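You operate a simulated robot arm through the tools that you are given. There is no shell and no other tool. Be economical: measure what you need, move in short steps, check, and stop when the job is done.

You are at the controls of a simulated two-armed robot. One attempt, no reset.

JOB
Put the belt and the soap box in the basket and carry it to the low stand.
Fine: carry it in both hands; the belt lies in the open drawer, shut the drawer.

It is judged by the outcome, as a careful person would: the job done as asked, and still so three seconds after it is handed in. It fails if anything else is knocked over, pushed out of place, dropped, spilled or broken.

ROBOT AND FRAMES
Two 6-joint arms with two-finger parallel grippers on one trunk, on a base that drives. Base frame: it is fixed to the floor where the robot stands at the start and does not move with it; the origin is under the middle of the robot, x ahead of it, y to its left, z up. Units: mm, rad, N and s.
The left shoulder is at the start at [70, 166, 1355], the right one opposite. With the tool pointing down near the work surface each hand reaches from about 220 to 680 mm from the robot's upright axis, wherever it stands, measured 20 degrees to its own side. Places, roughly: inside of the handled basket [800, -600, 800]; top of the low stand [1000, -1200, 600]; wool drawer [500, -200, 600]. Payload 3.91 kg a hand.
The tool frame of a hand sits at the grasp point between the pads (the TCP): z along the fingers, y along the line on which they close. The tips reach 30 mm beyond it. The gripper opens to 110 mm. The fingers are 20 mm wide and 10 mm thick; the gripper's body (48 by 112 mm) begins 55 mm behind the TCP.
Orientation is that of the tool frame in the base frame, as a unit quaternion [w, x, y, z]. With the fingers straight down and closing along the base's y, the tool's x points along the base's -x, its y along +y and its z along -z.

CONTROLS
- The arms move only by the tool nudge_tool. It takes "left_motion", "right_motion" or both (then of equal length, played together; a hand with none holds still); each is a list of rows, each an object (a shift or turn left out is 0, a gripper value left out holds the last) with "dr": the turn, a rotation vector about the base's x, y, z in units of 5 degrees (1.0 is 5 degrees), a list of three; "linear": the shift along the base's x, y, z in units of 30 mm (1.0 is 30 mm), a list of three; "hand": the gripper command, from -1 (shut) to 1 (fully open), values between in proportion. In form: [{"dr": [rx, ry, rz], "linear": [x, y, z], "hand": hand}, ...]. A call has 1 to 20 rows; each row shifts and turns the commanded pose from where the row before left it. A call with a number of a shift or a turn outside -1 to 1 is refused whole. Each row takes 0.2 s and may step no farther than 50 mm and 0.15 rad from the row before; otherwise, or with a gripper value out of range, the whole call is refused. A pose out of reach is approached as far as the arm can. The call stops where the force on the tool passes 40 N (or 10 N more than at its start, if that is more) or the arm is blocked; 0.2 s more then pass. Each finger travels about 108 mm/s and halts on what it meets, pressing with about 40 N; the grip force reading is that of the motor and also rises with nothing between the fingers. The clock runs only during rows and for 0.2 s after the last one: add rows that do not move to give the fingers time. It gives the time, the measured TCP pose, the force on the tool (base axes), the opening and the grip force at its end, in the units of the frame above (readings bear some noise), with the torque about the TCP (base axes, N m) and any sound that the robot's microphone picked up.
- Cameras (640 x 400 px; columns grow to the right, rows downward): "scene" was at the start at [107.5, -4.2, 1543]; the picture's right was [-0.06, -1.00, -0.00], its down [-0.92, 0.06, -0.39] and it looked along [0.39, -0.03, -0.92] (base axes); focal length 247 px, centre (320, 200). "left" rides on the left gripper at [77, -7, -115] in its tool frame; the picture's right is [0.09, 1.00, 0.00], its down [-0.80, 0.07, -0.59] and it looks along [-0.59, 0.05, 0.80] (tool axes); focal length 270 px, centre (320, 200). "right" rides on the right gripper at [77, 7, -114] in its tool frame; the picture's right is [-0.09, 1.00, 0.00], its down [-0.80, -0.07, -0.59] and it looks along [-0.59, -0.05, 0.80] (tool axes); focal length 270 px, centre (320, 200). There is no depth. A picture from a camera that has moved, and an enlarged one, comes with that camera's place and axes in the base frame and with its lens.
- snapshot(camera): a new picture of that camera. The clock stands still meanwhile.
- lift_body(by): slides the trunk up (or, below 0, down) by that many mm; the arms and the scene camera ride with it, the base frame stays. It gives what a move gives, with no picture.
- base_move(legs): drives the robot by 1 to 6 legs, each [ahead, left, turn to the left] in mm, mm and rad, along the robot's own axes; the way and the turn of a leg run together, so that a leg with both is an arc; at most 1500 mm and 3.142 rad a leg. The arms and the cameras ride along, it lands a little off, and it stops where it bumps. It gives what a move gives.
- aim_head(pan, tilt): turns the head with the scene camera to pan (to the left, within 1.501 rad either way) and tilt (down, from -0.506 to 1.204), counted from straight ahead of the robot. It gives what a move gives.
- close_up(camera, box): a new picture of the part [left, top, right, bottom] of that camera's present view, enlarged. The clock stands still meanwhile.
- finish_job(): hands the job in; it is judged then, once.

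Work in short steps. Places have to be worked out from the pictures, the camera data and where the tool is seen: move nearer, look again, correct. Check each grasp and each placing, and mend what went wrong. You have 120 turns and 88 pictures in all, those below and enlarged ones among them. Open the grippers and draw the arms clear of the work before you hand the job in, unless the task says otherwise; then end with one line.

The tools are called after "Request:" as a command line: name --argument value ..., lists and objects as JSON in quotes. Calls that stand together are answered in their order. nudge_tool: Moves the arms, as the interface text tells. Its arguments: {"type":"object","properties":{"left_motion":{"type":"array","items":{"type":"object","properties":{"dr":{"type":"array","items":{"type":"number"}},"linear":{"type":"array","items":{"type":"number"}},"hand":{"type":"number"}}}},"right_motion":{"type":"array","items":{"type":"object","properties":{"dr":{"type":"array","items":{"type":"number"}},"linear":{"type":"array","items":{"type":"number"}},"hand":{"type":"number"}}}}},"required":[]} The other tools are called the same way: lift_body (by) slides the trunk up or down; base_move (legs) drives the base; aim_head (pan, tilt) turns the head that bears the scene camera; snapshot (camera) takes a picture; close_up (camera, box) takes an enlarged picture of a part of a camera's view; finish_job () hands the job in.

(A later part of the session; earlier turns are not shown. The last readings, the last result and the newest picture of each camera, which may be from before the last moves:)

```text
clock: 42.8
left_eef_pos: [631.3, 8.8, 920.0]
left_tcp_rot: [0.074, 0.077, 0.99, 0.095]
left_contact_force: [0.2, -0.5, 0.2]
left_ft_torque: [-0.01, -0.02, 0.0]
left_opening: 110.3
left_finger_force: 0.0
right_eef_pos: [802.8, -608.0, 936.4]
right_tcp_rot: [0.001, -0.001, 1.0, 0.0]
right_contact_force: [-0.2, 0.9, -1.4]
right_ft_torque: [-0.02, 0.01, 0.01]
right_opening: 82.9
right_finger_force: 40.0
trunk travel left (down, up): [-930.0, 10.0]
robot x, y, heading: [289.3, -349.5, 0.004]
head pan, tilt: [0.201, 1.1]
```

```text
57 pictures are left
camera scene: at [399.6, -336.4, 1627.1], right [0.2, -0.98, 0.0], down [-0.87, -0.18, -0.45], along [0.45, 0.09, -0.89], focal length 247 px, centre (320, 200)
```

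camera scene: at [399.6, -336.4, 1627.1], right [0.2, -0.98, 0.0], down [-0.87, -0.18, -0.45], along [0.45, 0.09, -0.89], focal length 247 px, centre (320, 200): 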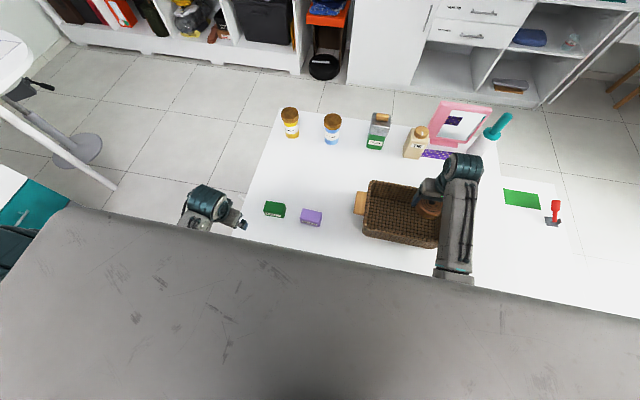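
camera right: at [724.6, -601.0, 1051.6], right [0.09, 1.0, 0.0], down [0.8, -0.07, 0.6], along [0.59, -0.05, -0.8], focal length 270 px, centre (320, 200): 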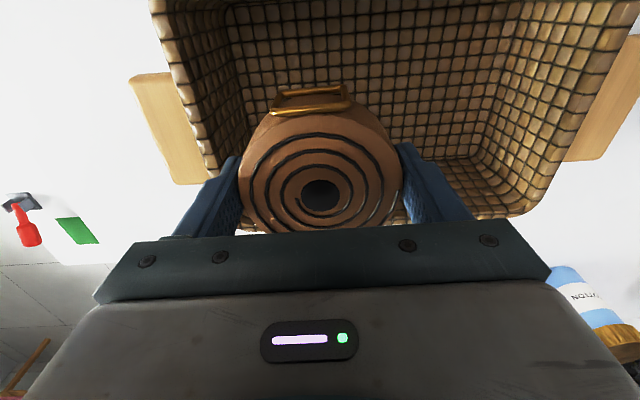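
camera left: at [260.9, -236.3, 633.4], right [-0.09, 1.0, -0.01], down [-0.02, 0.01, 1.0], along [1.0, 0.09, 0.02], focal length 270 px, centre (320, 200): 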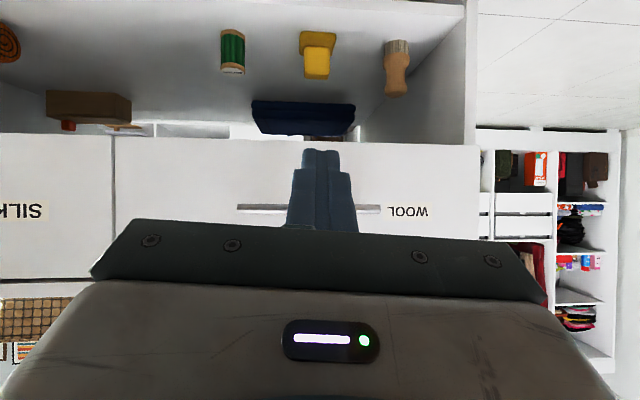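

Basket corners match my estimate. Shift the belt to y≈-588 and lower into the basket until it's nearly on the floor.

Request:
nudge_tool --right_motion '[{"linear": [0.1, 0.6, 0]}, {"linear": [0, 0, -0.7]}, {"linear": [0, 0, -0.7]}, {"linear": [0, 0, -0.7]}, {"linear": [0, 0, -0.7]}, {"linear": [0, 0, -0.5]}, {"linear": [0, 0, -0.3]}, {}]'

Request:
snapshot --camera "right"

```text
clock: 44.6
left_eef_pos: [632.6, 6.7, 918.3]
left_tcp_rot: [0.073, 0.077, 0.99, 0.095]
left_contact_force: [0.2, 0.6, 0.0]
left_ft_torque: [0.0, 0.01, 0.03]
left_opening: 110.1
left_finger_force: 0.1
right_eef_pos: [806.9, -591.0, 827.1]
right_tcp_rot: [0.001, -0.001, 1.0, 0.0]
right_contact_force: [0.4, 0.5, -1.6]
right_ft_torque: [0.02, -0.04, -0.03]
right_opening: 82.9
right_finger_force: 40.5
trunk travel left (down, up): [-930.0, 10.0]
robot x, y, heading: [286.5, -350.6, 0.001]
head pan, tilt: [0.201, 1.1]
```

```text
56 pictures are left
camera right: at [728.8, -584.1, 941.9], right [0.09, 1.0, 0.0], down [0.8, -0.07, 0.6], along [0.59, -0.05, -0.8], focal length 270 px, centre (320, 200)
```

right: 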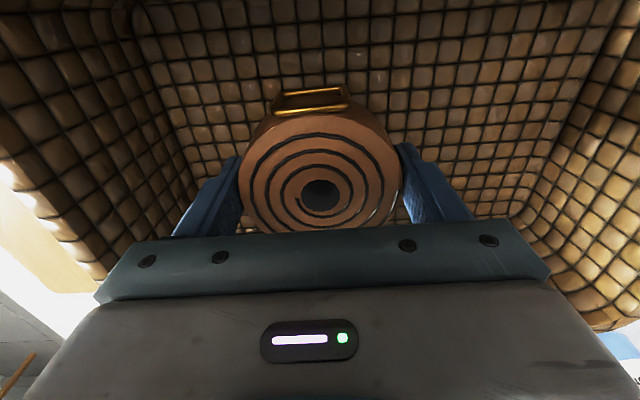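

Still above the floor. Lower further in small steps.

Request:
nudge_tool --right_motion '[{"linear": [0, 0, -0.15]}, {"linear": [0, 0, -0.15]}, {"linear": [0, 0, -0.15]}, {"linear": [0, 0, -0.15]}, {}]'

Request:
nudge_tool --right_motion '[{"linear": [0, 0, -0.12]}, {"linear": [0, 0, -0.12]}, {}]'

```text
clock: 45.8
left_eef_pos: [633.5, 7.5, 918.9]
left_tcp_rot: [0.073, 0.077, 0.99, 0.096]
left_contact_force: [-0.2, 0.9, -0.3]
left_ft_torque: [-0.02, -0.03, 0.02]
left_opening: 110.2
left_finger_force: 0.2
right_eef_pos: [806.4, -589.2, 808.6]
right_tcp_rot: [0.0, 0.0, 1.0, 0.0]
right_contact_force: [0.7, -0.3, -0.7]
right_ft_torque: [-0.02, 0.01, 0.0]
right_opening: 83.2
right_finger_force: 39.9
trunk travel left (down, up): [-930.0, 10.0]
robot x, y, heading: [287.7, -349.3, 0.001]
head pan, tilt: [0.201, 1.1]
```

```text
clock: 46.6
left_eef_pos: [633.6, 7.9, 920.0]
left_tcp_rot: [0.073, 0.078, 0.99, 0.095]
left_contact_force: [-0.3, -1.0, 0.4]
left_ft_torque: [0.03, 0.02, 0.02]
left_opening: 109.9
left_finger_force: 0.1
right_eef_pos: [806.2, -590.3, 802.9]
right_tcp_rot: [0.001, -0.001, 1.0, 0.0]
right_contact_force: [-0.4, 0.4, -1.4]
right_ft_torque: [0.0, -0.03, 0.03]
right_opening: 82.9
right_finger_force: 40.2
trunk travel left (down, up): [-930.0, 10.0]
robot x, y, heading: [291.5, -349.3, -0.005]
head pan, tilt: [0.201, 1.1]
```

Still no contact; continue down in 3 mm steps.

Request:
nudge_tool --right_motion '[{"linear": [0, 0, -0.1]}, {"linear": [0, 0, -0.1]}, {"linear": [0, 0, -0.1]}, {}]'

Request:
nudge_tool --right_motion '[{"linear": [0, 0, -0.1]}, {"linear": [0, 0, -0.1]}, {}]'

Request:
snapshot --camera "right"

```text
clock: 47.6
left_eef_pos: [630.1, 8.5, 919.9]
left_tcp_rot: [0.075, 0.078, 0.99, 0.094]
left_contact_force: [0.5, -0.5, 0.1]
left_ft_torque: [0.0, 0.0, 0.0]
left_opening: 109.9
left_finger_force: 0.1
right_eef_pos: [805.8, -590.3, 798.8]
right_tcp_rot: [0.005, -0.001, 1.0, -0.002]
right_contact_force: [2.1, -4.3, 37.3]
right_ft_torque: [0.47, 0.6, 0.03]
right_opening: 82.9
right_finger_force: 40.1
trunk travel left (down, up): [-930.0, 10.0]
robot x, y, heading: [289.4, -350.8, 0.002]
head pan, tilt: [0.201, 1.1]
```

```text
clock: 48.0
left_eef_pos: [630.6, 9.2, 919.9]
left_tcp_rot: [0.075, 0.077, 0.99, 0.094]
left_contact_force: [-0.8, 0.4, -0.5]
left_ft_torque: [0.01, 0.03, 0.0]
left_opening: 109.8
left_finger_force: 0.0
right_eef_pos: [808.8, -589.9, 798.4]
right_tcp_rot: [0.006, 0.0, 1.0, -0.001]
right_contact_force: [-10.1, -0.2, 26.9]
right_ft_torque: [0.63, 0.76, 0.25]
right_opening: 83.0
right_finger_force: 39.5
trunk travel left (down, up): [-930.0, 10.0]
robot x, y, heading: [289.4, -349.5, -0.003]
head pan, tilt: [0.201, 1.1]
stopped in row 1 (right hand): the force on the tool passed its limit at 50 N (the readings are from after the stop); the commanded pose is now the measured one
```

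```text
55 pictures are left
camera right: at [727.9, -583.7, 912.4], right [0.09, 1.0, 0.0], down [0.79, -0.07, 0.6], along [0.6, -0.05, -0.8], focal length 270 px, centre (320, 200)
```

right: 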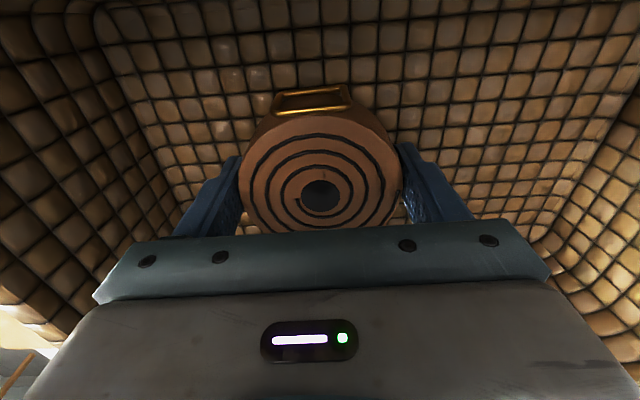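

The belt rests on the basket floor (z≈768). Ease up slightly, open and lift straight up.

Request:
nudge_tool --right_motion '[{"linear": [-0.07, 0, 0.07]}, {"hand": 0.85}, {"hand": 0.85}, {"linear": [0, 0, 0.5]}, {"linear": [0, 0, 1]}, {"linear": [0, 0, 1]}, {"linear": [0, 0, 1]}, {"linear": [0, 0, 1]}, {"linear": [0, 0, 1]}]'

Request:
snapshot --camera "right"

Request:
snapshot --camera "left"

```text
clock: 50.0
left_eef_pos: [633.4, 7.1, 918.9]
left_tcp_rot: [0.073, 0.078, 0.99, 0.094]
left_contact_force: [0.8, 0.9, 0.1]
left_ft_torque: [-0.01, 0.0, 0.01]
left_opening: 110.3
left_finger_force: 0.0
right_eef_pos: [809.8, -592.4, 964.3]
right_tcp_rot: [0.004, 0.0, 1.0, -0.001]
right_contact_force: [0.4, 0.1, 0.1]
right_ft_torque: [0.02, 0.02, -0.01]
right_opening: 102.1
right_finger_force: 0.2
trunk travel left (down, up): [-930.0, 10.0]
robot x, y, heading: [289.8, -349.0, 0.001]
head pan, tilt: [0.201, 1.1]
```

```text
54 pictures are left
camera right: at [729.4, -585.7, 1078.1], right [0.09, 1.0, 0.0], down [0.8, -0.07, 0.6], along [0.6, -0.05, -0.8], focal length 270 px, centre (320, 200)
```

right: 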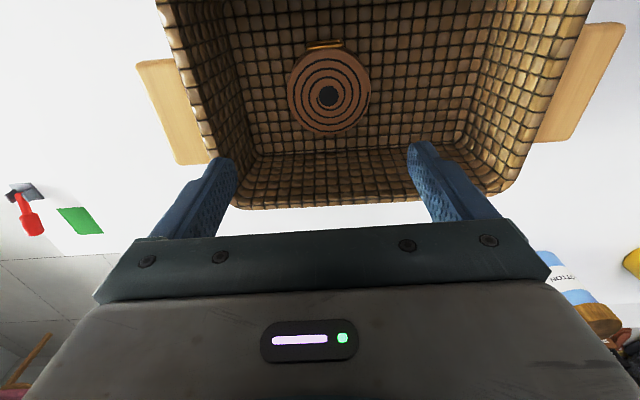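

```text
53 pictures are left
camera left: at [539.4, -6.7, 1019.8], right [0.05, 0.98, 0.19], down [0.7, -0.17, 0.7], along [0.71, 0.09, -0.69], focal length 270 px, centre (320, 200)
```

left: 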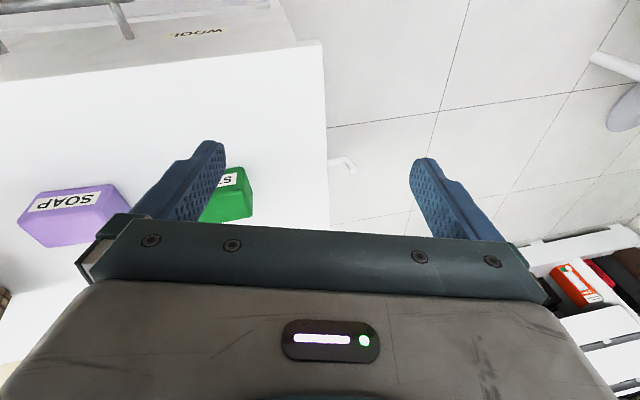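

Belt lies in the basket. Now the soap box at about (745,-235): I straighten the left hand and move it above.

Request:
nudge_tool --left_motion '[{"linear": [0.4, -1, 0], "dr": [-0.73, 0.57, 0.59]}, {"linear": [0.4, -1, 0], "dr": [-0.73, 0.57, 0.59]}, {"linear": [0.4, -1, 0], "dr": [-0.72, 0.57, 0.59]}, {"linear": [0.4, -1, 0]}, {"linear": [0.4, -1, 0]}, {"linear": [0.4, -1, 0]}, {"linear": [0.4, -1, 0]}, {"linear": [0.4, -1, 0]}, {"linear": [0.4, 0, 0]}, {}]'

Request:
snapshot --camera "left"

```text
clock: 52.4
left_eef_pos: [734.0, -177.1, 902.5]
left_tcp_rot: [-0.009, 0.0, 0.999, 0.052]
left_contact_force: [1.0, 0.0, 0.2]
left_ft_torque: [-0.04, -0.01, -0.01]
left_opening: 110.0
left_finger_force: 0.1
right_eef_pos: [808.8, -592.1, 963.1]
right_tcp_rot: [0.005, 0.0, 1.0, 0.0]
right_contact_force: [0.6, -0.2, 0.4]
right_ft_torque: [0.01, 0.0, -0.01]
right_opening: 101.9
right_finger_force: 0.1
trunk travel left (down, up): [-930.0, 10.0]
robot x, y, heading: [293.8, -351.8, 0.0]
head pan, tilt: [0.201, 1.1]
stopped in row 10 (left hand): the arm was blocked; the commanded pose is now the measured one
```

```text
52 pictures are left
camera left: at [660.2, -196.5, 1018.6], right [-0.09, 0.99, 0.11], down [0.81, 0.01, 0.58], along [0.58, 0.14, -0.8], focal length 270 px, centre (320, 200)
```

left: 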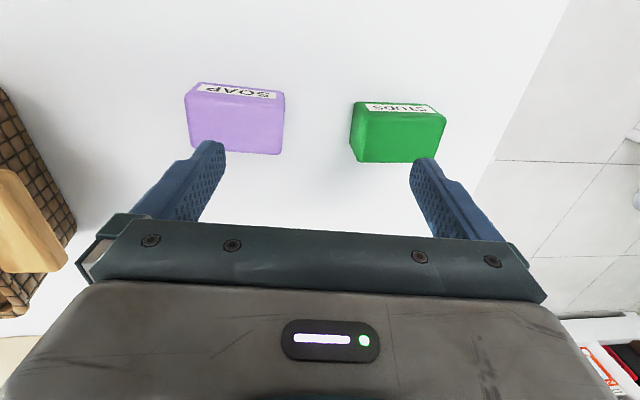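

The left arm got blocked at y≈-177 relative to the trunk. The soap is at (745,-234), top ≈797. I drive the base 60 mm right so the hand comes over it, and straighten the tool.

Request:
base_move --legs '[[0, -60, 0]]'

Request:
nudge_tool --left_motion '[{"linear": [0.2, 0, 0], "dr": [-0.6, -0.1, 0]}, {"linear": [0.2, 0, 0], "dr": [-0.6, -0.1, 0]}, {}]'

Request:
snapshot --camera "left"

Request:
aim_head --pan 0.3 --tilt 1.2

Request:
snapshot --camera "scene"

```text
clock: 53.3
left_eef_pos: [735.4, -231.5, 902.7]
left_tcp_rot: [-0.008, 0.001, 0.999, 0.05]
left_contact_force: [-0.3, 1.2, -0.2]
left_ft_torque: [-0.01, -0.01, -0.01]
left_opening: 110.0
left_finger_force: 0.0
right_eef_pos: [809.0, -646.9, 965.4]
right_tcp_rot: [0.004, 0.0, 1.0, -0.003]
right_contact_force: [-1.0, 0.7, 0.7]
right_ft_torque: [-0.03, 0.0, -0.01]
right_opening: 101.9
right_finger_force: 0.0
trunk travel left (down, up): [-930.0, 10.0]
robot x, y, heading: [293.1, -408.7, -0.007]
head pan, tilt: [0.201, 1.1]
```

```text
clock: 54.1
left_eef_pos: [747.7, -239.1, 903.9]
left_tcp_rot: [-0.001, 0.0, 1.0, 0.0]
left_contact_force: [-0.4, 0.8, 0.2]
left_ft_torque: [0.0, -0.03, -0.04]
left_opening: 110.1
left_finger_force: 0.1
right_eef_pos: [808.6, -654.6, 962.5]
right_tcp_rot: [0.004, 0.0, 1.0, 0.0]
right_contact_force: [0.9, 0.5, -0.3]
right_ft_torque: [0.03, -0.01, 0.01]
right_opening: 101.6
right_finger_force: 0.1
trunk travel left (down, up): [-930.0, 10.0]
robot x, y, heading: [292.2, -407.4, -0.002]
head pan, tilt: [0.201, 1.1]
```

```text
51 pictures are left
camera left: at [670.7, -246.9, 1019.7], right [-0.09, 1.0, 0.0], down [0.8, 0.07, 0.59], along [0.59, 0.05, -0.8], focal length 270 px, centre (320, 200)
```

left: 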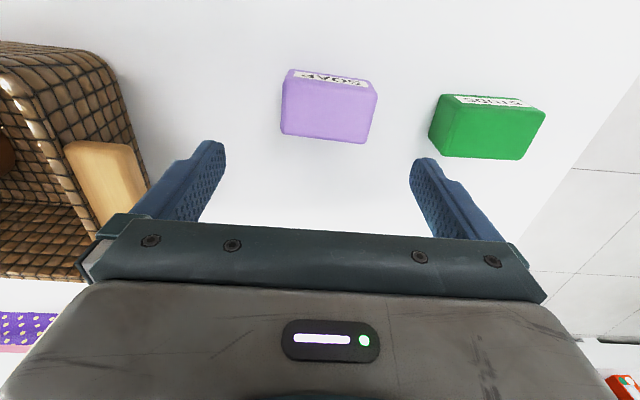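

```text
clock: 54.8
left_eef_pos: [747.3, -237.9, 904.5]
left_tcp_rot: [0.0, 0.0, 1.0, 0.0]
left_contact_force: [0.3, 0.3, 0.1]
left_ft_torque: [0.01, -0.02, 0.01]
left_opening: 109.9
left_finger_force: 0.0
right_eef_pos: [808.3, -653.3, 963.9]
right_tcp_rot: [0.005, 0.0, 1.0, 0.0]
right_contact_force: [0.0, 0.4, 0.1]
right_ft_torque: [0.04, 0.01, -0.02]
right_opening: 101.7
right_finger_force: 0.1
trunk travel left (down, up): [-930.0, 10.0]
robot x, y, heading: [292.4, -412.2, -0.001]
head pan, tilt: [0.3, 1.201]
```

```text
50 pictures are left
camera scene: at [391.8, -393.4, 1621.1], right [0.29, -0.96, 0.0], down [-0.89, -0.27, -0.36], along [0.35, 0.11, -0.93], focal length 247 px, centre (320, 200)
```

scene: 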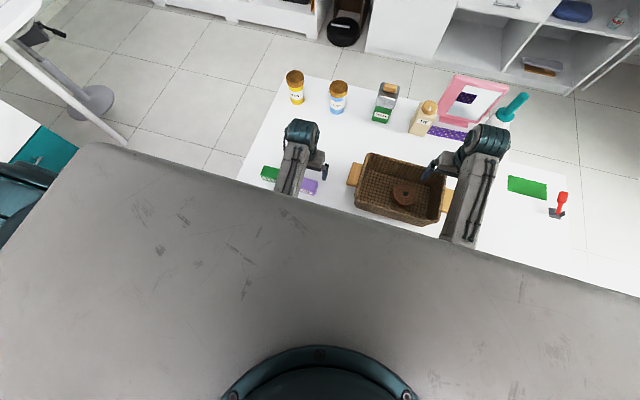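

Soap centred at (744,-234), aligned with y. Descend around it to TCP z≈802.

Request:
nudge_tool --left_motion '[{"linear": [-0.1, 0.13, -0.7]}, {"linear": [0, 0, -0.7]}, {"linear": [0, 0, -0.7]}, {"linear": [0, 0, -0.7]}, {"linear": [0, 0, -0.6]}, {}]'

Request:
snapshot --camera "left"

```text
clock: 56.2
left_eef_pos: [744.5, -234.2, 801.2]
left_tcp_rot: [0.0, 0.0, 1.0, -0.001]
left_contact_force: [0.7, -0.1, 0.3]
left_ft_torque: [-0.02, 0.02, -0.01]
left_opening: 109.9
left_finger_force: 0.1
right_eef_pos: [807.8, -650.5, 963.8]
right_tcp_rot: [0.005, 0.0, 1.0, 0.0]
right_contact_force: [-0.5, -0.2, 0.6]
right_ft_torque: [-0.01, 0.01, 0.0]
right_opening: 101.5
right_finger_force: 0.0
trunk travel left (down, up): [-930.0, 10.0]
robot x, y, heading: [291.9, -406.6, -0.001]
head pan, tilt: [0.3, 1.201]
```

```text
49 pictures are left
camera left: at [668.2, -241.9, 916.3], right [-0.09, 1.0, 0.0], down [0.8, 0.07, 0.59], along [0.59, 0.05, -0.8], focal length 270 px, centre (320, 200)
```

left: 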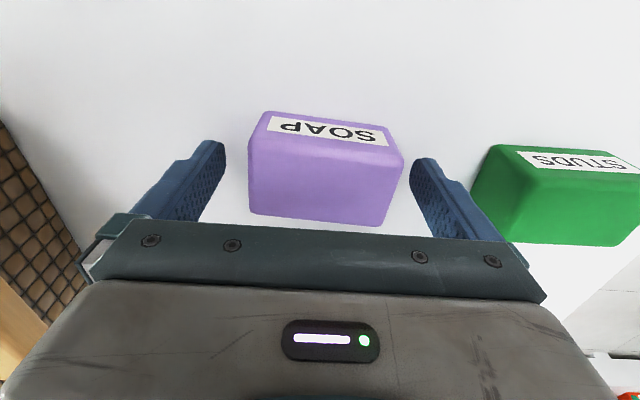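

Shift 4 mm left to centre, lower 4 mm, close and test with a slow lift.

Request:
nudge_tool --left_motion '[{"linear": [0, 0.15, -0.1]}, {"hand": -1}, {"hand": -1}, {"hand": -1}, {"hand": -1}, {"hand": -1}, {"linear": [0, 0, 0.15]}, {"linear": [0, 0, 0.15]}, {"linear": [0, 0, 0.15]}, {"linear": [0, 0, 0.2]}, {"linear": [0, 0, 0.3]}]'

Request:
snapshot --camera "left"

```text
clock: 58.6
left_eef_pos: [742.5, -229.5, 827.7]
left_tcp_rot: [0.001, -0.001, 1.0, 0.0]
left_contact_force: [0.1, 0.1, -0.5]
left_ft_torque: [-0.03, -0.01, 0.0]
left_opening: 74.4
left_finger_force: 40.3
right_eef_pos: [807.4, -651.9, 963.6]
right_tcp_rot: [0.004, 0.0, 1.0, -0.001]
right_contact_force: [-0.8, 0.2, 1.0]
right_ft_torque: [0.04, 0.0, -0.01]
right_opening: 101.9
right_finger_force: 0.0
trunk travel left (down, up): [-930.0, 10.0]
robot x, y, heading: [285.2, -409.3, 0.001]
head pan, tilt: [0.3, 1.201]
```

```text
48 pictures are left
camera left: at [667.4, -236.6, 942.3], right [-0.09, 1.0, 0.0], down [0.8, 0.07, 0.59], along [0.59, 0.05, -0.8], focal length 270 px, centre (320, 200)
```

left: 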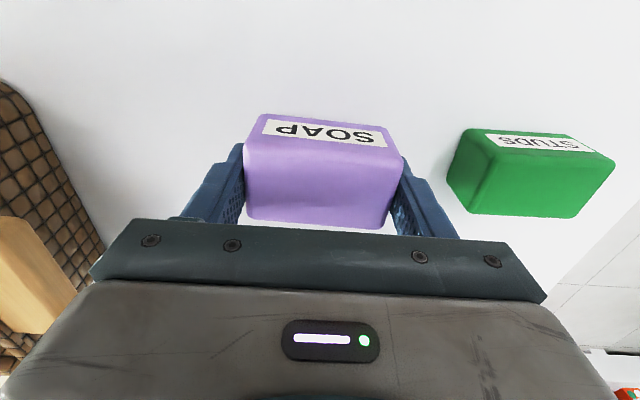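

Soap is held (74 mm). Lift to z≈945 and then drive right 230 mm to bring it to the basket's left part.

Request:
nudge_tool --left_motion '[{"linear": [0, 0, 0.4]}, {"linear": [0, 0, 0.4]}, {"linear": [0, 0, 0.4]}, {"linear": [0, 0, 0.4]}, {"linear": [0, 0, 0.4]}, {"linear": [0, 0, 0.4]}, {"linear": [0, 0, 0.4]}, {"linear": [0, 0, 0.4]}, {"linear": [0, 0, 0.4]}, {"linear": [0, 0, 0.4]}, {}]'

Request:
base_move --legs '[[0, -230, 0]]'

Request:
snapshot --camera "left"

Request:
snapshot --camera "scene"

```text
clock: 61.0
left_eef_pos: [744.4, -226.8, 946.2]
left_tcp_rot: [0.0, 0.001, 1.0, 0.0]
left_contact_force: [0.3, 1.3, -0.5]
left_ft_torque: [-0.01, -0.04, 0.03]
left_opening: 74.1
left_finger_force: 39.6
right_eef_pos: [808.7, -651.0, 963.5]
right_tcp_rot: [0.004, 0.0, 1.0, 0.001]
right_contact_force: [0.2, -0.8, -0.2]
right_ft_torque: [0.02, 0.0, -0.04]
right_opening: 101.9
right_finger_force: 0.1
trunk travel left (down, up): [-930.0, 10.0]
robot x, y, heading: [292.0, -404.3, 0.001]
head pan, tilt: [0.3, 1.201]
```

```text
clock: 62.7
left_eef_pos: [742.6, -449.1, 946.4]
left_tcp_rot: [-0.001, -0.003, 1.0, -0.001]
left_contact_force: [0.3, -0.9, -0.3]
left_ft_torque: [-0.01, 0.02, -0.01]
left_opening: 74.2
left_finger_force: 40.1
right_eef_pos: [809.6, -872.9, 965.0]
right_tcp_rot: [0.005, -0.002, 1.0, -0.001]
right_contact_force: [0.0, 0.8, 0.2]
right_ft_torque: [-0.04, -0.03, 0.01]
right_opening: 101.7
right_finger_force: 0.0
trunk travel left (down, up): [-930.0, 10.0]
robot x, y, heading: [288.4, -633.5, 0.007]
head pan, tilt: [0.3, 1.201]
```

```text
47 pictures are left
camera left: at [666.3, -455.8, 1061.4], right [-0.09, 1.0, 0.0], down [0.8, 0.08, 0.59], along [0.59, 0.05, -0.8], focal length 270 px, centre (320, 200)
```

left: 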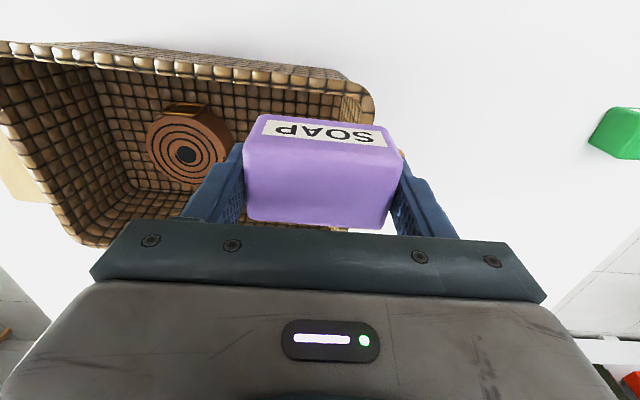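

```text
46 pictures are left
camera scene: at [391.9, -613.3, 1621.0], right [0.3, -0.95, 0.0], down [-0.89, -0.28, -0.36], along [0.35, 0.11, -0.93], focal length 247 px, centre (320, 200)
```

scene: 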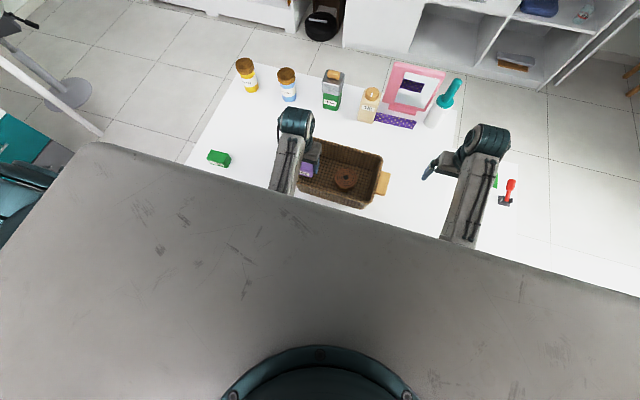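

Belt seen at (801,-583). I move to (808,-482) and turn the soap 90° about z so it fits beside the belt.

Request:
nudge_tool --left_motion '[{"linear": [0.5, -0.25, 0], "dr": [0, 0, 1]}, {"linear": [0.5, -0.25, 0], "dr": [0, 0, 1]}, {"linear": [0.5, -0.25, 0], "dr": [0, 0, 1]}, {"linear": [0.5, -0.25, 0], "dr": [0, 0, 1]}, {"linear": [0.1, -0.1, 0], "dr": [0, 0, 1]}, {"dr": [0, 0, 1]}, {"dr": [0, 0, 1]}, {"dr": [0, 0, 1]}, {"dr": [0, 0, 1]}, {"dr": [0, 0, 1]}, {"dr": [0, 0, 1]}, {"dr": [0, 0, 1]}, {"dr": [0, 0, 1]}, {"dr": [0, 0, 1]}, {"dr": [0, 0, 1]}, {"dr": [0, 0, 1]}, {"dr": [0, 0, 1]}, {"dr": [0, 0, 1]}, {}]'

Request:
snapshot --camera "left"

```text
clock: 66.7
left_eef_pos: [805.0, -482.0, 945.9]
left_tcp_rot: [0.0, 0.709, -0.705, -0.001]
left_contact_force: [-0.5, 0.8, -0.8]
left_ft_torque: [0.0, 0.01, -0.02]
left_opening: 74.0
left_finger_force: 40.6
right_eef_pos: [809.7, -874.4, 962.7]
right_tcp_rot: [0.004, -0.002, 1.0, 0.0]
right_contact_force: [-0.3, -0.3, 0.2]
right_ft_torque: [-0.04, 0.02, -0.02]
right_opening: 101.9
right_finger_force: 0.0
trunk travel left (down, up): [-930.0, 10.0]
robot x, y, heading: [289.4, -631.8, 0.001]
head pan, tilt: [0.3, 1.201]
```

```text
45 pictures are left
camera left: at [813.6, -559.8, 1061.2], right [-1.0, -0.09, 0.0], down [-0.08, 0.8, 0.59], along [-0.06, 0.59, -0.8], focal length 270 px, centre (320, 200)
```

left: 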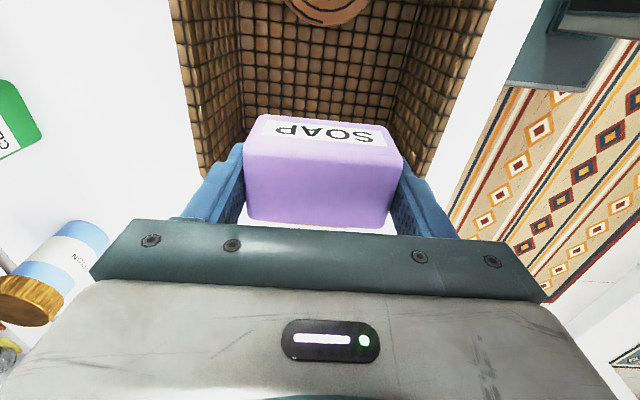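

Turned and centred over the left part of the basket. Lower it in.

Request:
nudge_tool --left_motion '[{"linear": [0.1, 0, -0.7]}, {"linear": [0, 0, -0.7]}, {"linear": [0, 0, -0.7]}, {"linear": [0, 0, -0.7]}, {"linear": [0, 0, -0.7]}, {"linear": [0, 0, -0.6]}, {}]'

Request:
snapshot --camera "left"

Request:
nudge_tool --left_motion '[{"linear": [0, 0, -0.15]}, {"linear": [0, 0, -0.1]}, {}]'

```text
clock: 68.3
left_eef_pos: [809.6, -483.6, 822.9]
left_tcp_rot: [0.0, 0.709, -0.705, 0.0]
left_contact_force: [0.0, -0.2, -0.6]
left_ft_torque: [-0.02, 0.02, 0.0]
left_opening: 74.4
left_finger_force: 40.0
right_eef_pos: [810.2, -874.3, 963.0]
right_tcp_rot: [0.005, -0.002, 1.0, 0.0]
right_contact_force: [-0.3, -0.6, 0.1]
right_ft_torque: [-0.01, 0.04, -0.03]
right_opening: 102.0
right_finger_force: 0.1
trunk travel left (down, up): [-930.0, 10.0]
robot x, y, heading: [288.5, -634.9, 0.003]
head pan, tilt: [0.3, 1.201]
```

```text
44 pictures are left
camera left: at [817.6, -560.9, 938.3], right [-1.0, -0.09, 0.0], down [-0.07, 0.8, 0.59], along [-0.06, 0.59, -0.8], focal length 270 px, centre (320, 200)
```

left: 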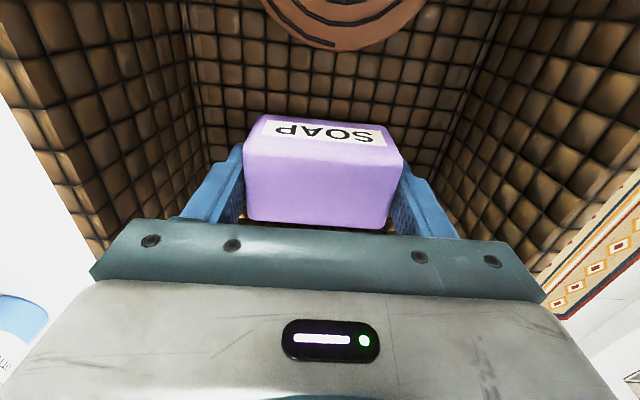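

```text
clock: 69.1
left_eef_pos: [810.9, -483.2, 817.0]
left_tcp_rot: [0.0, 0.709, -0.705, -0.001]
left_contact_force: [-0.4, 0.0, -0.6]
left_ft_torque: [0.03, -0.03, -0.01]
left_opening: 74.4
left_finger_force: 40.0
right_eef_pos: [809.8, -874.0, 964.0]
right_tcp_rot: [0.004, -0.002, 1.0, 0.0]
right_contact_force: [0.2, 0.1, -0.1]
right_ft_torque: [-0.02, 0.0, 0.0]
right_opening: 101.8
right_finger_force: 0.0
trunk travel left (down, up): [-930.0, 10.0]
robot x, y, heading: [288.4, -629.3, 0.006]
head pan, tilt: [0.3, 1.201]
```

Fits well beside the belt. Lower in 3 mm steps to contact.

Request:
nudge_tool --left_motion '[{"linear": [0, 0, -0.1]}, {"linear": [0, 0, -0.1]}, {"linear": [0, 0, -0.1]}, {}]'

Request:
nudge_tool --left_motion '[{"linear": [0, 0, -0.1]}, {"linear": [0, 0, -0.1]}, {}]'

```text
clock: 70.1
left_eef_pos: [809.9, -483.5, 805.5]
left_tcp_rot: [0.0, 0.709, -0.705, 0.001]
left_contact_force: [0.1, -0.8, 0.0]
left_ft_torque: [-0.01, -0.02, 0.01]
left_opening: 74.1
left_finger_force: 40.4
right_eef_pos: [810.1, -874.2, 962.9]
right_tcp_rot: [0.004, -0.002, 1.0, 0.0]
right_contact_force: [-0.2, -1.3, 0.3]
right_ft_torque: [-0.01, 0.02, 0.02]
right_opening: 101.8
right_finger_force: 0.1
trunk travel left (down, up): [-930.0, 10.0]
robot x, y, heading: [286.8, -633.8, 0.004]
head pan, tilt: [0.3, 1.201]
```

```text
clock: 70.9
left_eef_pos: [810.7, -484.0, 805.2]
left_tcp_rot: [-0.004, 0.709, -0.706, 0.004]
left_contact_force: [5.0, 4.0, 36.7]
left_ft_torque: [-0.03, 0.57, -0.04]
left_opening: 74.3
left_finger_force: 39.9
right_eef_pos: [807.5, -875.3, 965.0]
right_tcp_rot: [0.005, -0.002, 1.0, 0.0]
right_contact_force: [0.2, 0.4, -0.7]
right_ft_torque: [0.0, -0.04, 0.02]
right_opening: 101.7
right_finger_force: 0.0
trunk travel left (down, up): [-930.0, 10.0]
robot x, y, heading: [286.5, -631.1, 0.003]
head pan, tilt: [0.3, 1.201]
```

Contact (37 N). Ease up, open and retreat straight up.

Request:
nudge_tool --left_motion '[{"linear": [0, 0, 0.14]}, {"hand": 0.75}, {"hand": 0.75}, {"linear": [0, 0, 0.5]}, {"linear": [0, 0, 1]}, {"linear": [0, 0, 1]}, {"linear": [0, 0, 1]}, {"linear": [0, 0, 1]}, {}]'

Request:
snapshot --camera "left"

```text
clock: 72.9
left_eef_pos: [809.5, -480.0, 939.1]
left_tcp_rot: [0.0, 0.709, -0.705, 0.0]
left_contact_force: [0.6, -0.4, -0.2]
left_ft_torque: [0.01, -0.01, -0.01]
left_opening: 96.0
left_finger_force: 0.1
right_eef_pos: [809.7, -873.9, 963.7]
right_tcp_rot: [0.005, -0.003, 1.0, 0.0]
right_contact_force: [0.7, -0.1, 0.0]
right_ft_torque: [-0.02, -0.02, -0.02]
right_opening: 101.8
right_finger_force: 0.0
trunk travel left (down, up): [-930.0, 10.0]
robot x, y, heading: [290.7, -635.8, 0.007]
head pan, tilt: [0.3, 1.201]
```

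```text
43 pictures are left
camera left: at [817.6, -558.1, 1054.6], right [-1.0, -0.09, 0.0], down [-0.07, 0.8, 0.59], along [-0.06, 0.59, -0.8], focal length 270 px, centre (320, 200)
```

left: 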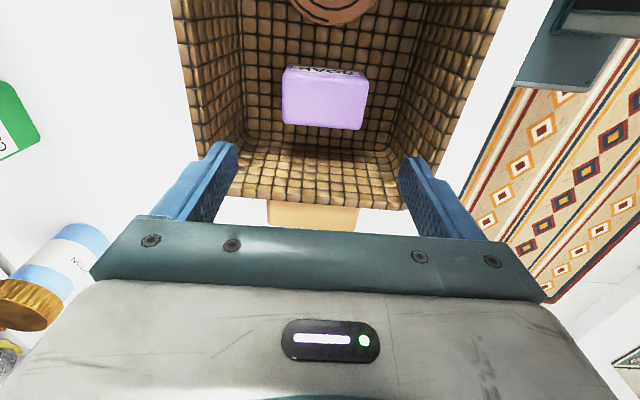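

Both items are in. Next centre the robot on the basket: drive left 73 mm, then turn the right hand 90° (mirror) and bring both hands above the handles (left ≈(810,-376), right ≈(803,-722)).

Request:
base_move --legs '[[0, 73, 0]]'

Request:
nudge_tool --right_motion '[{"dr": [0, 0, -1]}, {"dr": [0, 0, -1]}, {"dr": [0, 0, -1]}, {"dr": [0, 0, -1]}, {"dr": [0, 0, -1]}, {"dr": [0, 0, -1]}, {"dr": [0, 0, -1]}, {"dr": [0, 0, -1]}, {"dr": [0, 0, -1]}, {"dr": [0, 0, -1]}, {"dr": [0, 0, -1]}, {"dr": [0, 0, -1]}, {"dr": [0, 0, -1]}, {"dr": [0, 0, -1], "hand": 1}, {"linear": [0, 0.5, 0], "dr": [0, 0, -1]}, {"linear": [-0.1, 0.6, 0], "dr": [0, 0, -1]}, {"linear": [-0.1, 0.7, 0], "dr": [0, 0, -1]}, {"linear": [0, 0.7, 0], "dr": [0, 0, -1]}, {}]' --left_motion '[{"hand": 1}, {}, {}, {}, {}, {}, {}, {}, {}, {}, {}, {}, {}, {}, {"linear": [0, 0.5, 0]}, {"linear": [0, 0.5, 0]}, {}, {}, {}]'

Request:
snapshot --camera "left"

Request:
snapshot --camera "right"

Request:
snapshot --camera "scene"

```text
clock: 73.9
left_eef_pos: [809.1, -416.4, 940.2]
left_tcp_rot: [-0.002, 0.708, -0.706, -0.001]
left_contact_force: [-0.3, -0.5, -0.4]
left_ft_torque: [0.05, 0.02, -0.04]
left_opening: 96.4
left_finger_force: 0.0
right_eef_pos: [808.3, -809.5, 961.6]
right_tcp_rot: [0.004, -0.001, 1.0, 0.003]
right_contact_force: [-0.1, -1.0, 0.0]
right_ft_torque: [0.02, -0.03, 0.01]
right_opening: 102.0
right_finger_force: 0.1
trunk travel left (down, up): [-930.0, 10.0]
robot x, y, heading: [284.0, -564.9, 0.0]
head pan, tilt: [0.3, 1.201]
```

```text
clock: 77.9
left_eef_pos: [809.9, -380.6, 940.2]
left_tcp_rot: [0.001, 0.709, -0.706, 0.0]
left_contact_force: [-0.7, -0.7, 0.3]
left_ft_torque: [-0.01, 0.0, 0.01]
left_opening: 109.8
left_finger_force: 0.0
right_eef_pos: [804.0, -731.9, 962.8]
right_tcp_rot: [0.002, 0.706, 0.709, -0.004]
right_contact_force: [0.1, 0.7, -1.1]
right_ft_torque: [-0.01, 0.03, 0.01]
right_opening: 109.8
right_finger_force: 0.1
trunk travel left (down, up): [-930.0, 10.0]
robot x, y, heading: [292.5, -567.1, 0.005]
head pan, tilt: [0.3, 1.201]
```

```text
42 pictures are left
camera left: at [817.8, -458.5, 1054.7], right [-1.0, -0.09, 0.0], down [-0.07, 0.8, 0.59], along [-0.05, 0.59, -0.8], focal length 270 px, centre (320, 200)
```

left: 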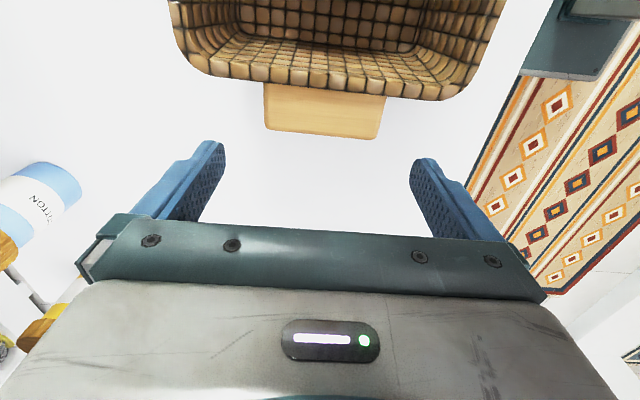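

```text
41 pictures are left
camera right: at [809.5, -653.6, 1077.4], right [1.0, -0.09, 0.0], down [-0.07, -0.8, 0.6], along [-0.05, -0.6, -0.8], focal length 270 px, centre (320, 200)
```

right: 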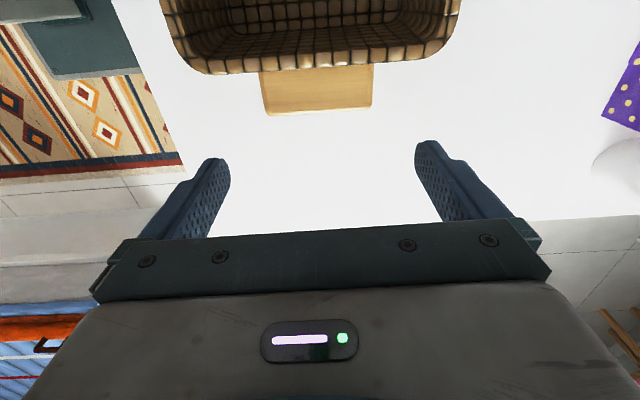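

```text
40 pictures are left
camera scene: at [392.0, -546.8, 1621.1], right [0.3, -0.95, 0.0], down [-0.89, -0.28, -0.36], along [0.35, 0.11, -0.93], focal length 247 px, centre (320, 200)
```

scene: 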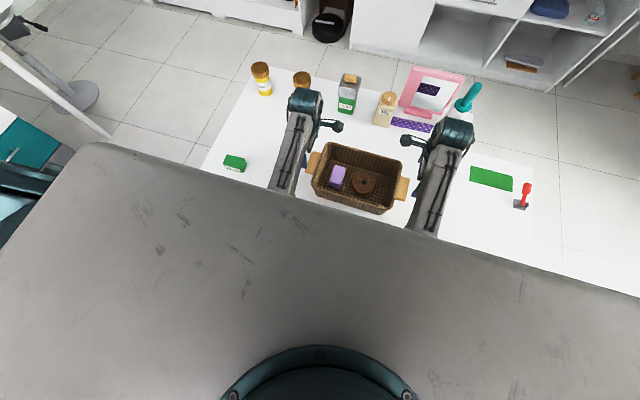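

Handles appear at left x 767–852, y −411…−381; right x 762–845, y −691…−724, around z≈865. I move both hands into line and lower them to z≈900 for a better look.

Request:
nudge_tool --left_motion '[{"linear": [0, -0.3, 0]}, {"linear": [0, 0, -0.3]}, {"linear": [0, 0, -0.5]}, {"linear": [0, 0, -0.5]}, {}]' --right_motion '[{"linear": [0, 0.5, -0.3]}, {"linear": [0, 0, -0.7]}, {"linear": [0, 0, -0.6]}, {"linear": [0, 0, -0.5]}, {}]'

Request:
snapshot --camera "left"

Request:
snapshot --camera "right"

```text
clock: 79.1
left_eef_pos: [809.4, -389.1, 899.1]
left_tcp_rot: [0.0, 0.709, -0.705, 0.001]
left_contact_force: [0.6, -0.3, -0.8]
left_ft_torque: [-0.01, 0.0, 0.01]
left_opening: 110.0
left_finger_force: 0.1
right_eef_pos: [803.8, -715.0, 900.0]
right_tcp_rot: [0.003, 0.705, 0.709, -0.002]
right_contact_force: [0.0, 0.3, 0.0]
right_ft_torque: [-0.02, -0.01, 0.02]
right_opening: 109.9
right_finger_force: 0.1
trunk travel left (down, up): [-930.0, 10.0]
robot x, y, heading: [292.5, -562.4, -0.001]
head pan, tilt: [0.3, 1.201]
```

```text
39 pictures are left
camera left: at [817.5, -466.8, 1014.1], right [-1.0, -0.09, 0.0], down [-0.07, 0.8, 0.59], along [-0.05, 0.59, -0.8], focal length 270 px, centre (320, 200)
```

left: 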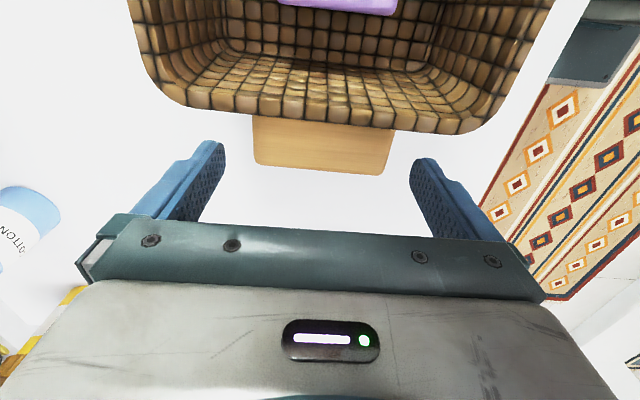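

```text
38 pictures are left
camera right: at [808.1, -637.6, 1014.0], right [1.0, -0.08, 0.0], down [-0.07, -0.8, 0.6], along [-0.05, -0.6, -0.8], focal length 270 px, centre (320, 200)
```

right: 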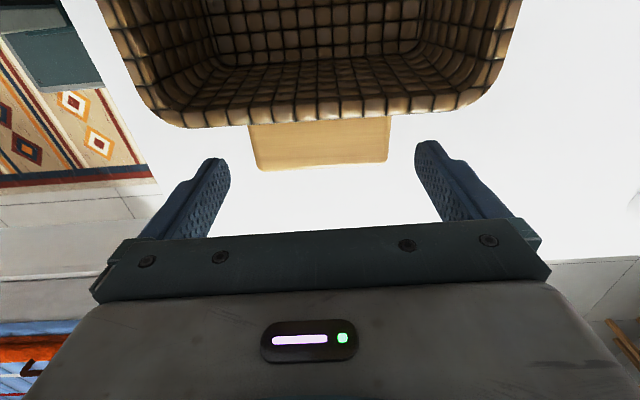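

Triangulated: handle tops z≈860, left centre (809,-394), right centre (802,-709). Lower both to TCP z≈849 around the handles.

Request:
nudge_tool --left_motion '[{"linear": [0, -0.15, -0.4]}, {"linear": [0, 0, -0.5]}, {"linear": [0, 0, -0.4]}, {"linear": [0, 0, -0.4]}, {}]' --right_motion '[{"linear": [-0.05, 0.15, -0.4]}, {"linear": [0, 0, -0.5]}, {"linear": [0, 0, -0.4]}, {"linear": [0, 0, -0.4]}, {}]'

Request:
snapshot --camera "left"

Request:
snapshot --camera "right"

```text
clock: 80.3
left_eef_pos: [808.4, -394.9, 848.8]
left_tcp_rot: [0.0, 0.709, -0.706, 0.0]
left_contact_force: [0.8, 0.4, -0.1]
left_ft_torque: [-0.02, 0.01, 0.0]
left_opening: 110.1
left_finger_force: 0.1
right_eef_pos: [803.2, -709.4, 850.0]
right_tcp_rot: [0.002, 0.706, 0.709, -0.004]
right_contact_force: [-0.6, -0.5, -0.5]
right_ft_torque: [0.0, 0.02, -0.03]
right_opening: 110.1
right_finger_force: 0.1
trunk travel left (down, up): [-930.0, 10.0]
robot x, y, heading: [291.4, -562.0, 0.003]
head pan, tilt: [0.3, 1.201]
```

```text
37 pictures are left
camera left: at [816.3, -472.7, 964.9], right [-1.0, -0.09, 0.0], down [-0.07, 0.8, 0.59], along [-0.05, 0.59, -0.8], focal length 270 px, centre (320, 200)
```

left: 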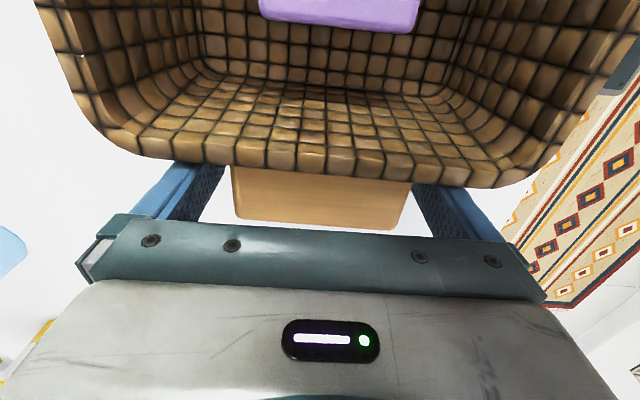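

```text
36 pictures are left
camera right: at [808.3, -632.0, 964.5], right [1.0, -0.08, 0.0], down [-0.07, -0.8, 0.6], along [-0.05, -0.6, -0.8], focal length 270 px, centre (320, 200)
```

right: 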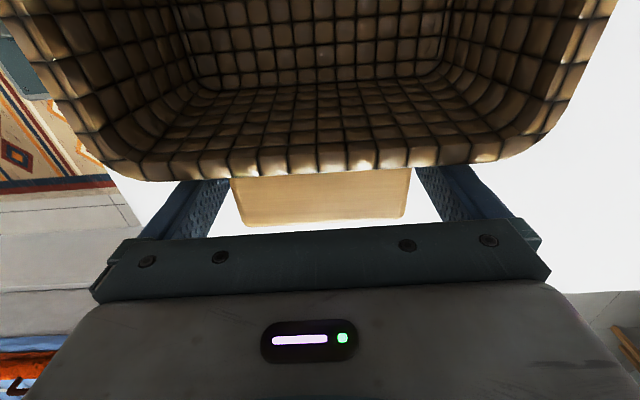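

Both straddle the handles with even clearance. Close both hands.

Request:
nudge_tool --left_motion '[{"hand": -1}, {"hand": -1}, {"hand": -1}, {"hand": -1}, {"hand": -1}]' --right_motion '[{"hand": -1}, {"hand": -1}, {"hand": -1}, {"hand": -1}, {"hand": -1}]'

Request:
nudge_tool --left_motion '[{"linear": [0, 0, 0.15]}, {"linear": [0, 0, 0.15]}, {"linear": [0, 0, 0.15]}, {"linear": [0, 0, 0.15]}, {"linear": [0, 0, 0.15]}, {}]' --right_motion '[{"linear": [0, 0, 0.15]}, {"linear": [0, 0, 0.15]}, {"linear": [0, 0, 0.15]}, {"linear": [0, 0, 0.15]}, {"linear": [0, 0, 0.15]}, {}]'

Request:
snapshot --camera "left"

Request:
snapshot --camera "right"

```text
clock: 81.5
left_eef_pos: [808.6, -395.2, 849.9]
left_tcp_rot: [0.001, 0.708, -0.706, 0.0]
left_contact_force: [-4.3, 1.4, 0.7]
left_ft_torque: [-0.04, -0.06, -0.38]
left_opening: 89.9
left_finger_force: 39.8
right_eef_pos: [802.0, -709.2, 849.9]
right_tcp_rot: [0.003, 0.706, 0.708, -0.003]
right_contact_force: [2.2, -2.4, 0.4]
right_ft_torque: [0.1, -0.14, -0.32]
right_opening: 89.9
right_finger_force: 40.0
trunk travel left (down, up): [-930.0, 10.0]
robot x, y, heading: [288.1, -563.5, 0.001]
head pan, tilt: [0.3, 1.201]
```

```text
clock: 82.9
left_eef_pos: [808.9, -396.8, 871.4]
left_tcp_rot: [0.002, 0.709, -0.705, -0.001]
left_contact_force: [-10.7, -7.8, -6.1]
left_ft_torque: [0.17, 0.68, -1.58]
left_opening: 90.1
left_finger_force: 39.9
right_eef_pos: [802.7, -710.9, 871.9]
right_tcp_rot: [0.003, 0.706, 0.708, -0.002]
right_contact_force: [10.8, 7.2, 1.0]
right_ft_torque: [0.92, -0.76, -1.82]
right_opening: 90.4
right_finger_force: 40.4
trunk travel left (down, up): [-930.0, 10.0]
robot x, y, heading: [291.1, -562.4, 0.001]
head pan, tilt: [0.3, 1.201]
```

```text
35 pictures are left
camera left: at [817.0, -473.2, 986.0], right [-1.0, -0.09, 0.0], down [-0.07, 0.8, 0.59], along [-0.06, 0.59, -0.8], focal length 270 px, centre (320, 200)
```

left: 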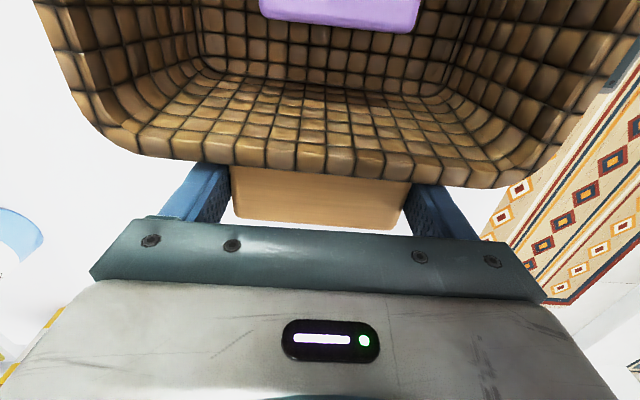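

```text
34 pictures are left
camera right: at [807.2, -633.2, 986.8], right [1.0, -0.08, 0.0], down [-0.07, -0.8, 0.6], along [-0.05, -0.6, -0.8], focal length 270 px, centre (320, 200)
```

right: 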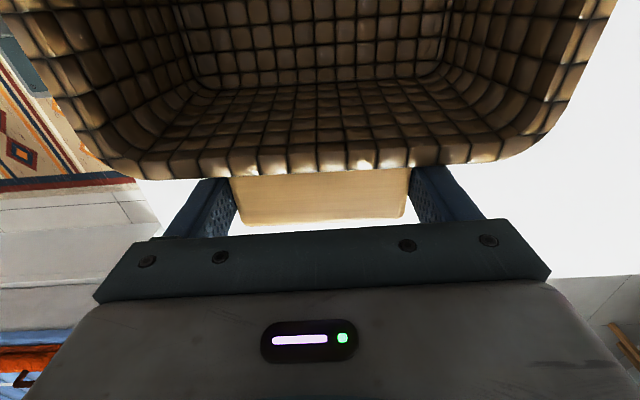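

Basket is lifted level in both hands (22 mm). Lift another 45 mm and look to the right for the way to the stand.

Request:
nudge_tool --left_motion '[{"linear": [0, 0, 0.2]}, {"linear": [0, 0, 0.2]}, {"linear": [0, 0, 0.2]}, {"linear": [0, 0, 0.2]}, {"linear": [0, 0, 0.2]}, {"linear": [0, 0, 0.2]}, {"linear": [0, 0, 0.2]}, {"linear": [0, 0, 0.1]}, {}]' --right_motion '[{"linear": [0, 0, 0.2]}, {"linear": [0, 0, 0.2]}, {"linear": [0, 0, 0.2]}, {"linear": [0, 0, 0.2]}, {"linear": [0, 0, 0.2]}, {"linear": [0, 0, 0.2]}, {"linear": [0, 0, 0.2]}, {"linear": [0, 0, 0.1]}, {}]'

Request:
aim_head --pan -0.9 --tilt 0.9

Request:
snapshot --camera "scene"

```text
clock: 84.9
left_eef_pos: [810.5, -395.3, 917.1]
left_tcp_rot: [0.001, 0.708, -0.706, 0.001]
left_contact_force: [-9.4, -3.4, -1.0]
left_ft_torque: [-0.48, 0.42, -1.99]
left_opening: 90.3
left_finger_force: 40.4
right_eef_pos: [802.7, -709.5, 916.5]
right_tcp_rot: [0.002, 0.706, 0.708, -0.004]
right_contact_force: [9.7, 4.3, -3.3]
right_ft_torque: [0.37, -0.42, -1.02]
right_opening: 90.3
right_finger_force: 40.4
trunk travel left (down, up): [-930.0, 10.0]
robot x, y, heading: [284.1, -560.3, 0.001]
head pan, tilt: [0.3, 1.201]
```

```text
clock: 86.3
left_eef_pos: [810.0, -395.1, 915.6]
left_tcp_rot: [-0.001, 0.708, -0.706, 0.0]
left_contact_force: [-6.9, -4.1, -2.0]
left_ft_torque: [-0.02, -0.07, -1.17]
left_opening: 90.3
left_finger_force: 39.9
right_eef_pos: [802.6, -710.8, 917.3]
right_tcp_rot: [0.002, 0.706, 0.708, -0.004]
right_contact_force: [6.6, 4.5, -2.8]
right_ft_torque: [-0.14, 0.1, -0.85]
right_opening: 90.2
right_finger_force: 40.2
trunk travel left (down, up): [-930.0, 10.0]
robot x, y, heading: [288.7, -564.7, 0.002]
head pan, tilt: [-0.901, 0.901]
```

```text
33 pictures are left
camera scene: at [386.4, -622.5, 1640.8], right [-0.78, -0.62, 0.0], down [-0.49, 0.61, -0.62], along [0.39, -0.49, -0.78], focal length 247 px, centre (320, 200)
```

scene: 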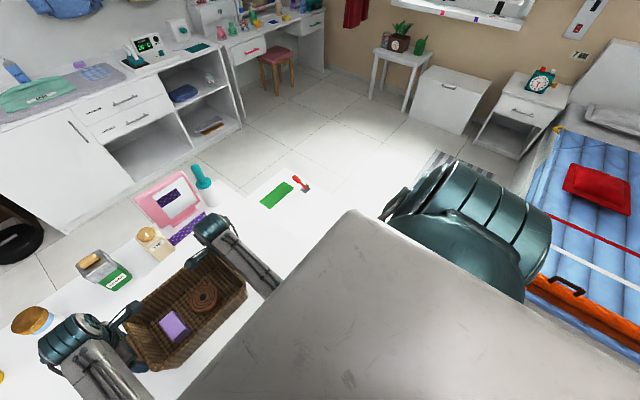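

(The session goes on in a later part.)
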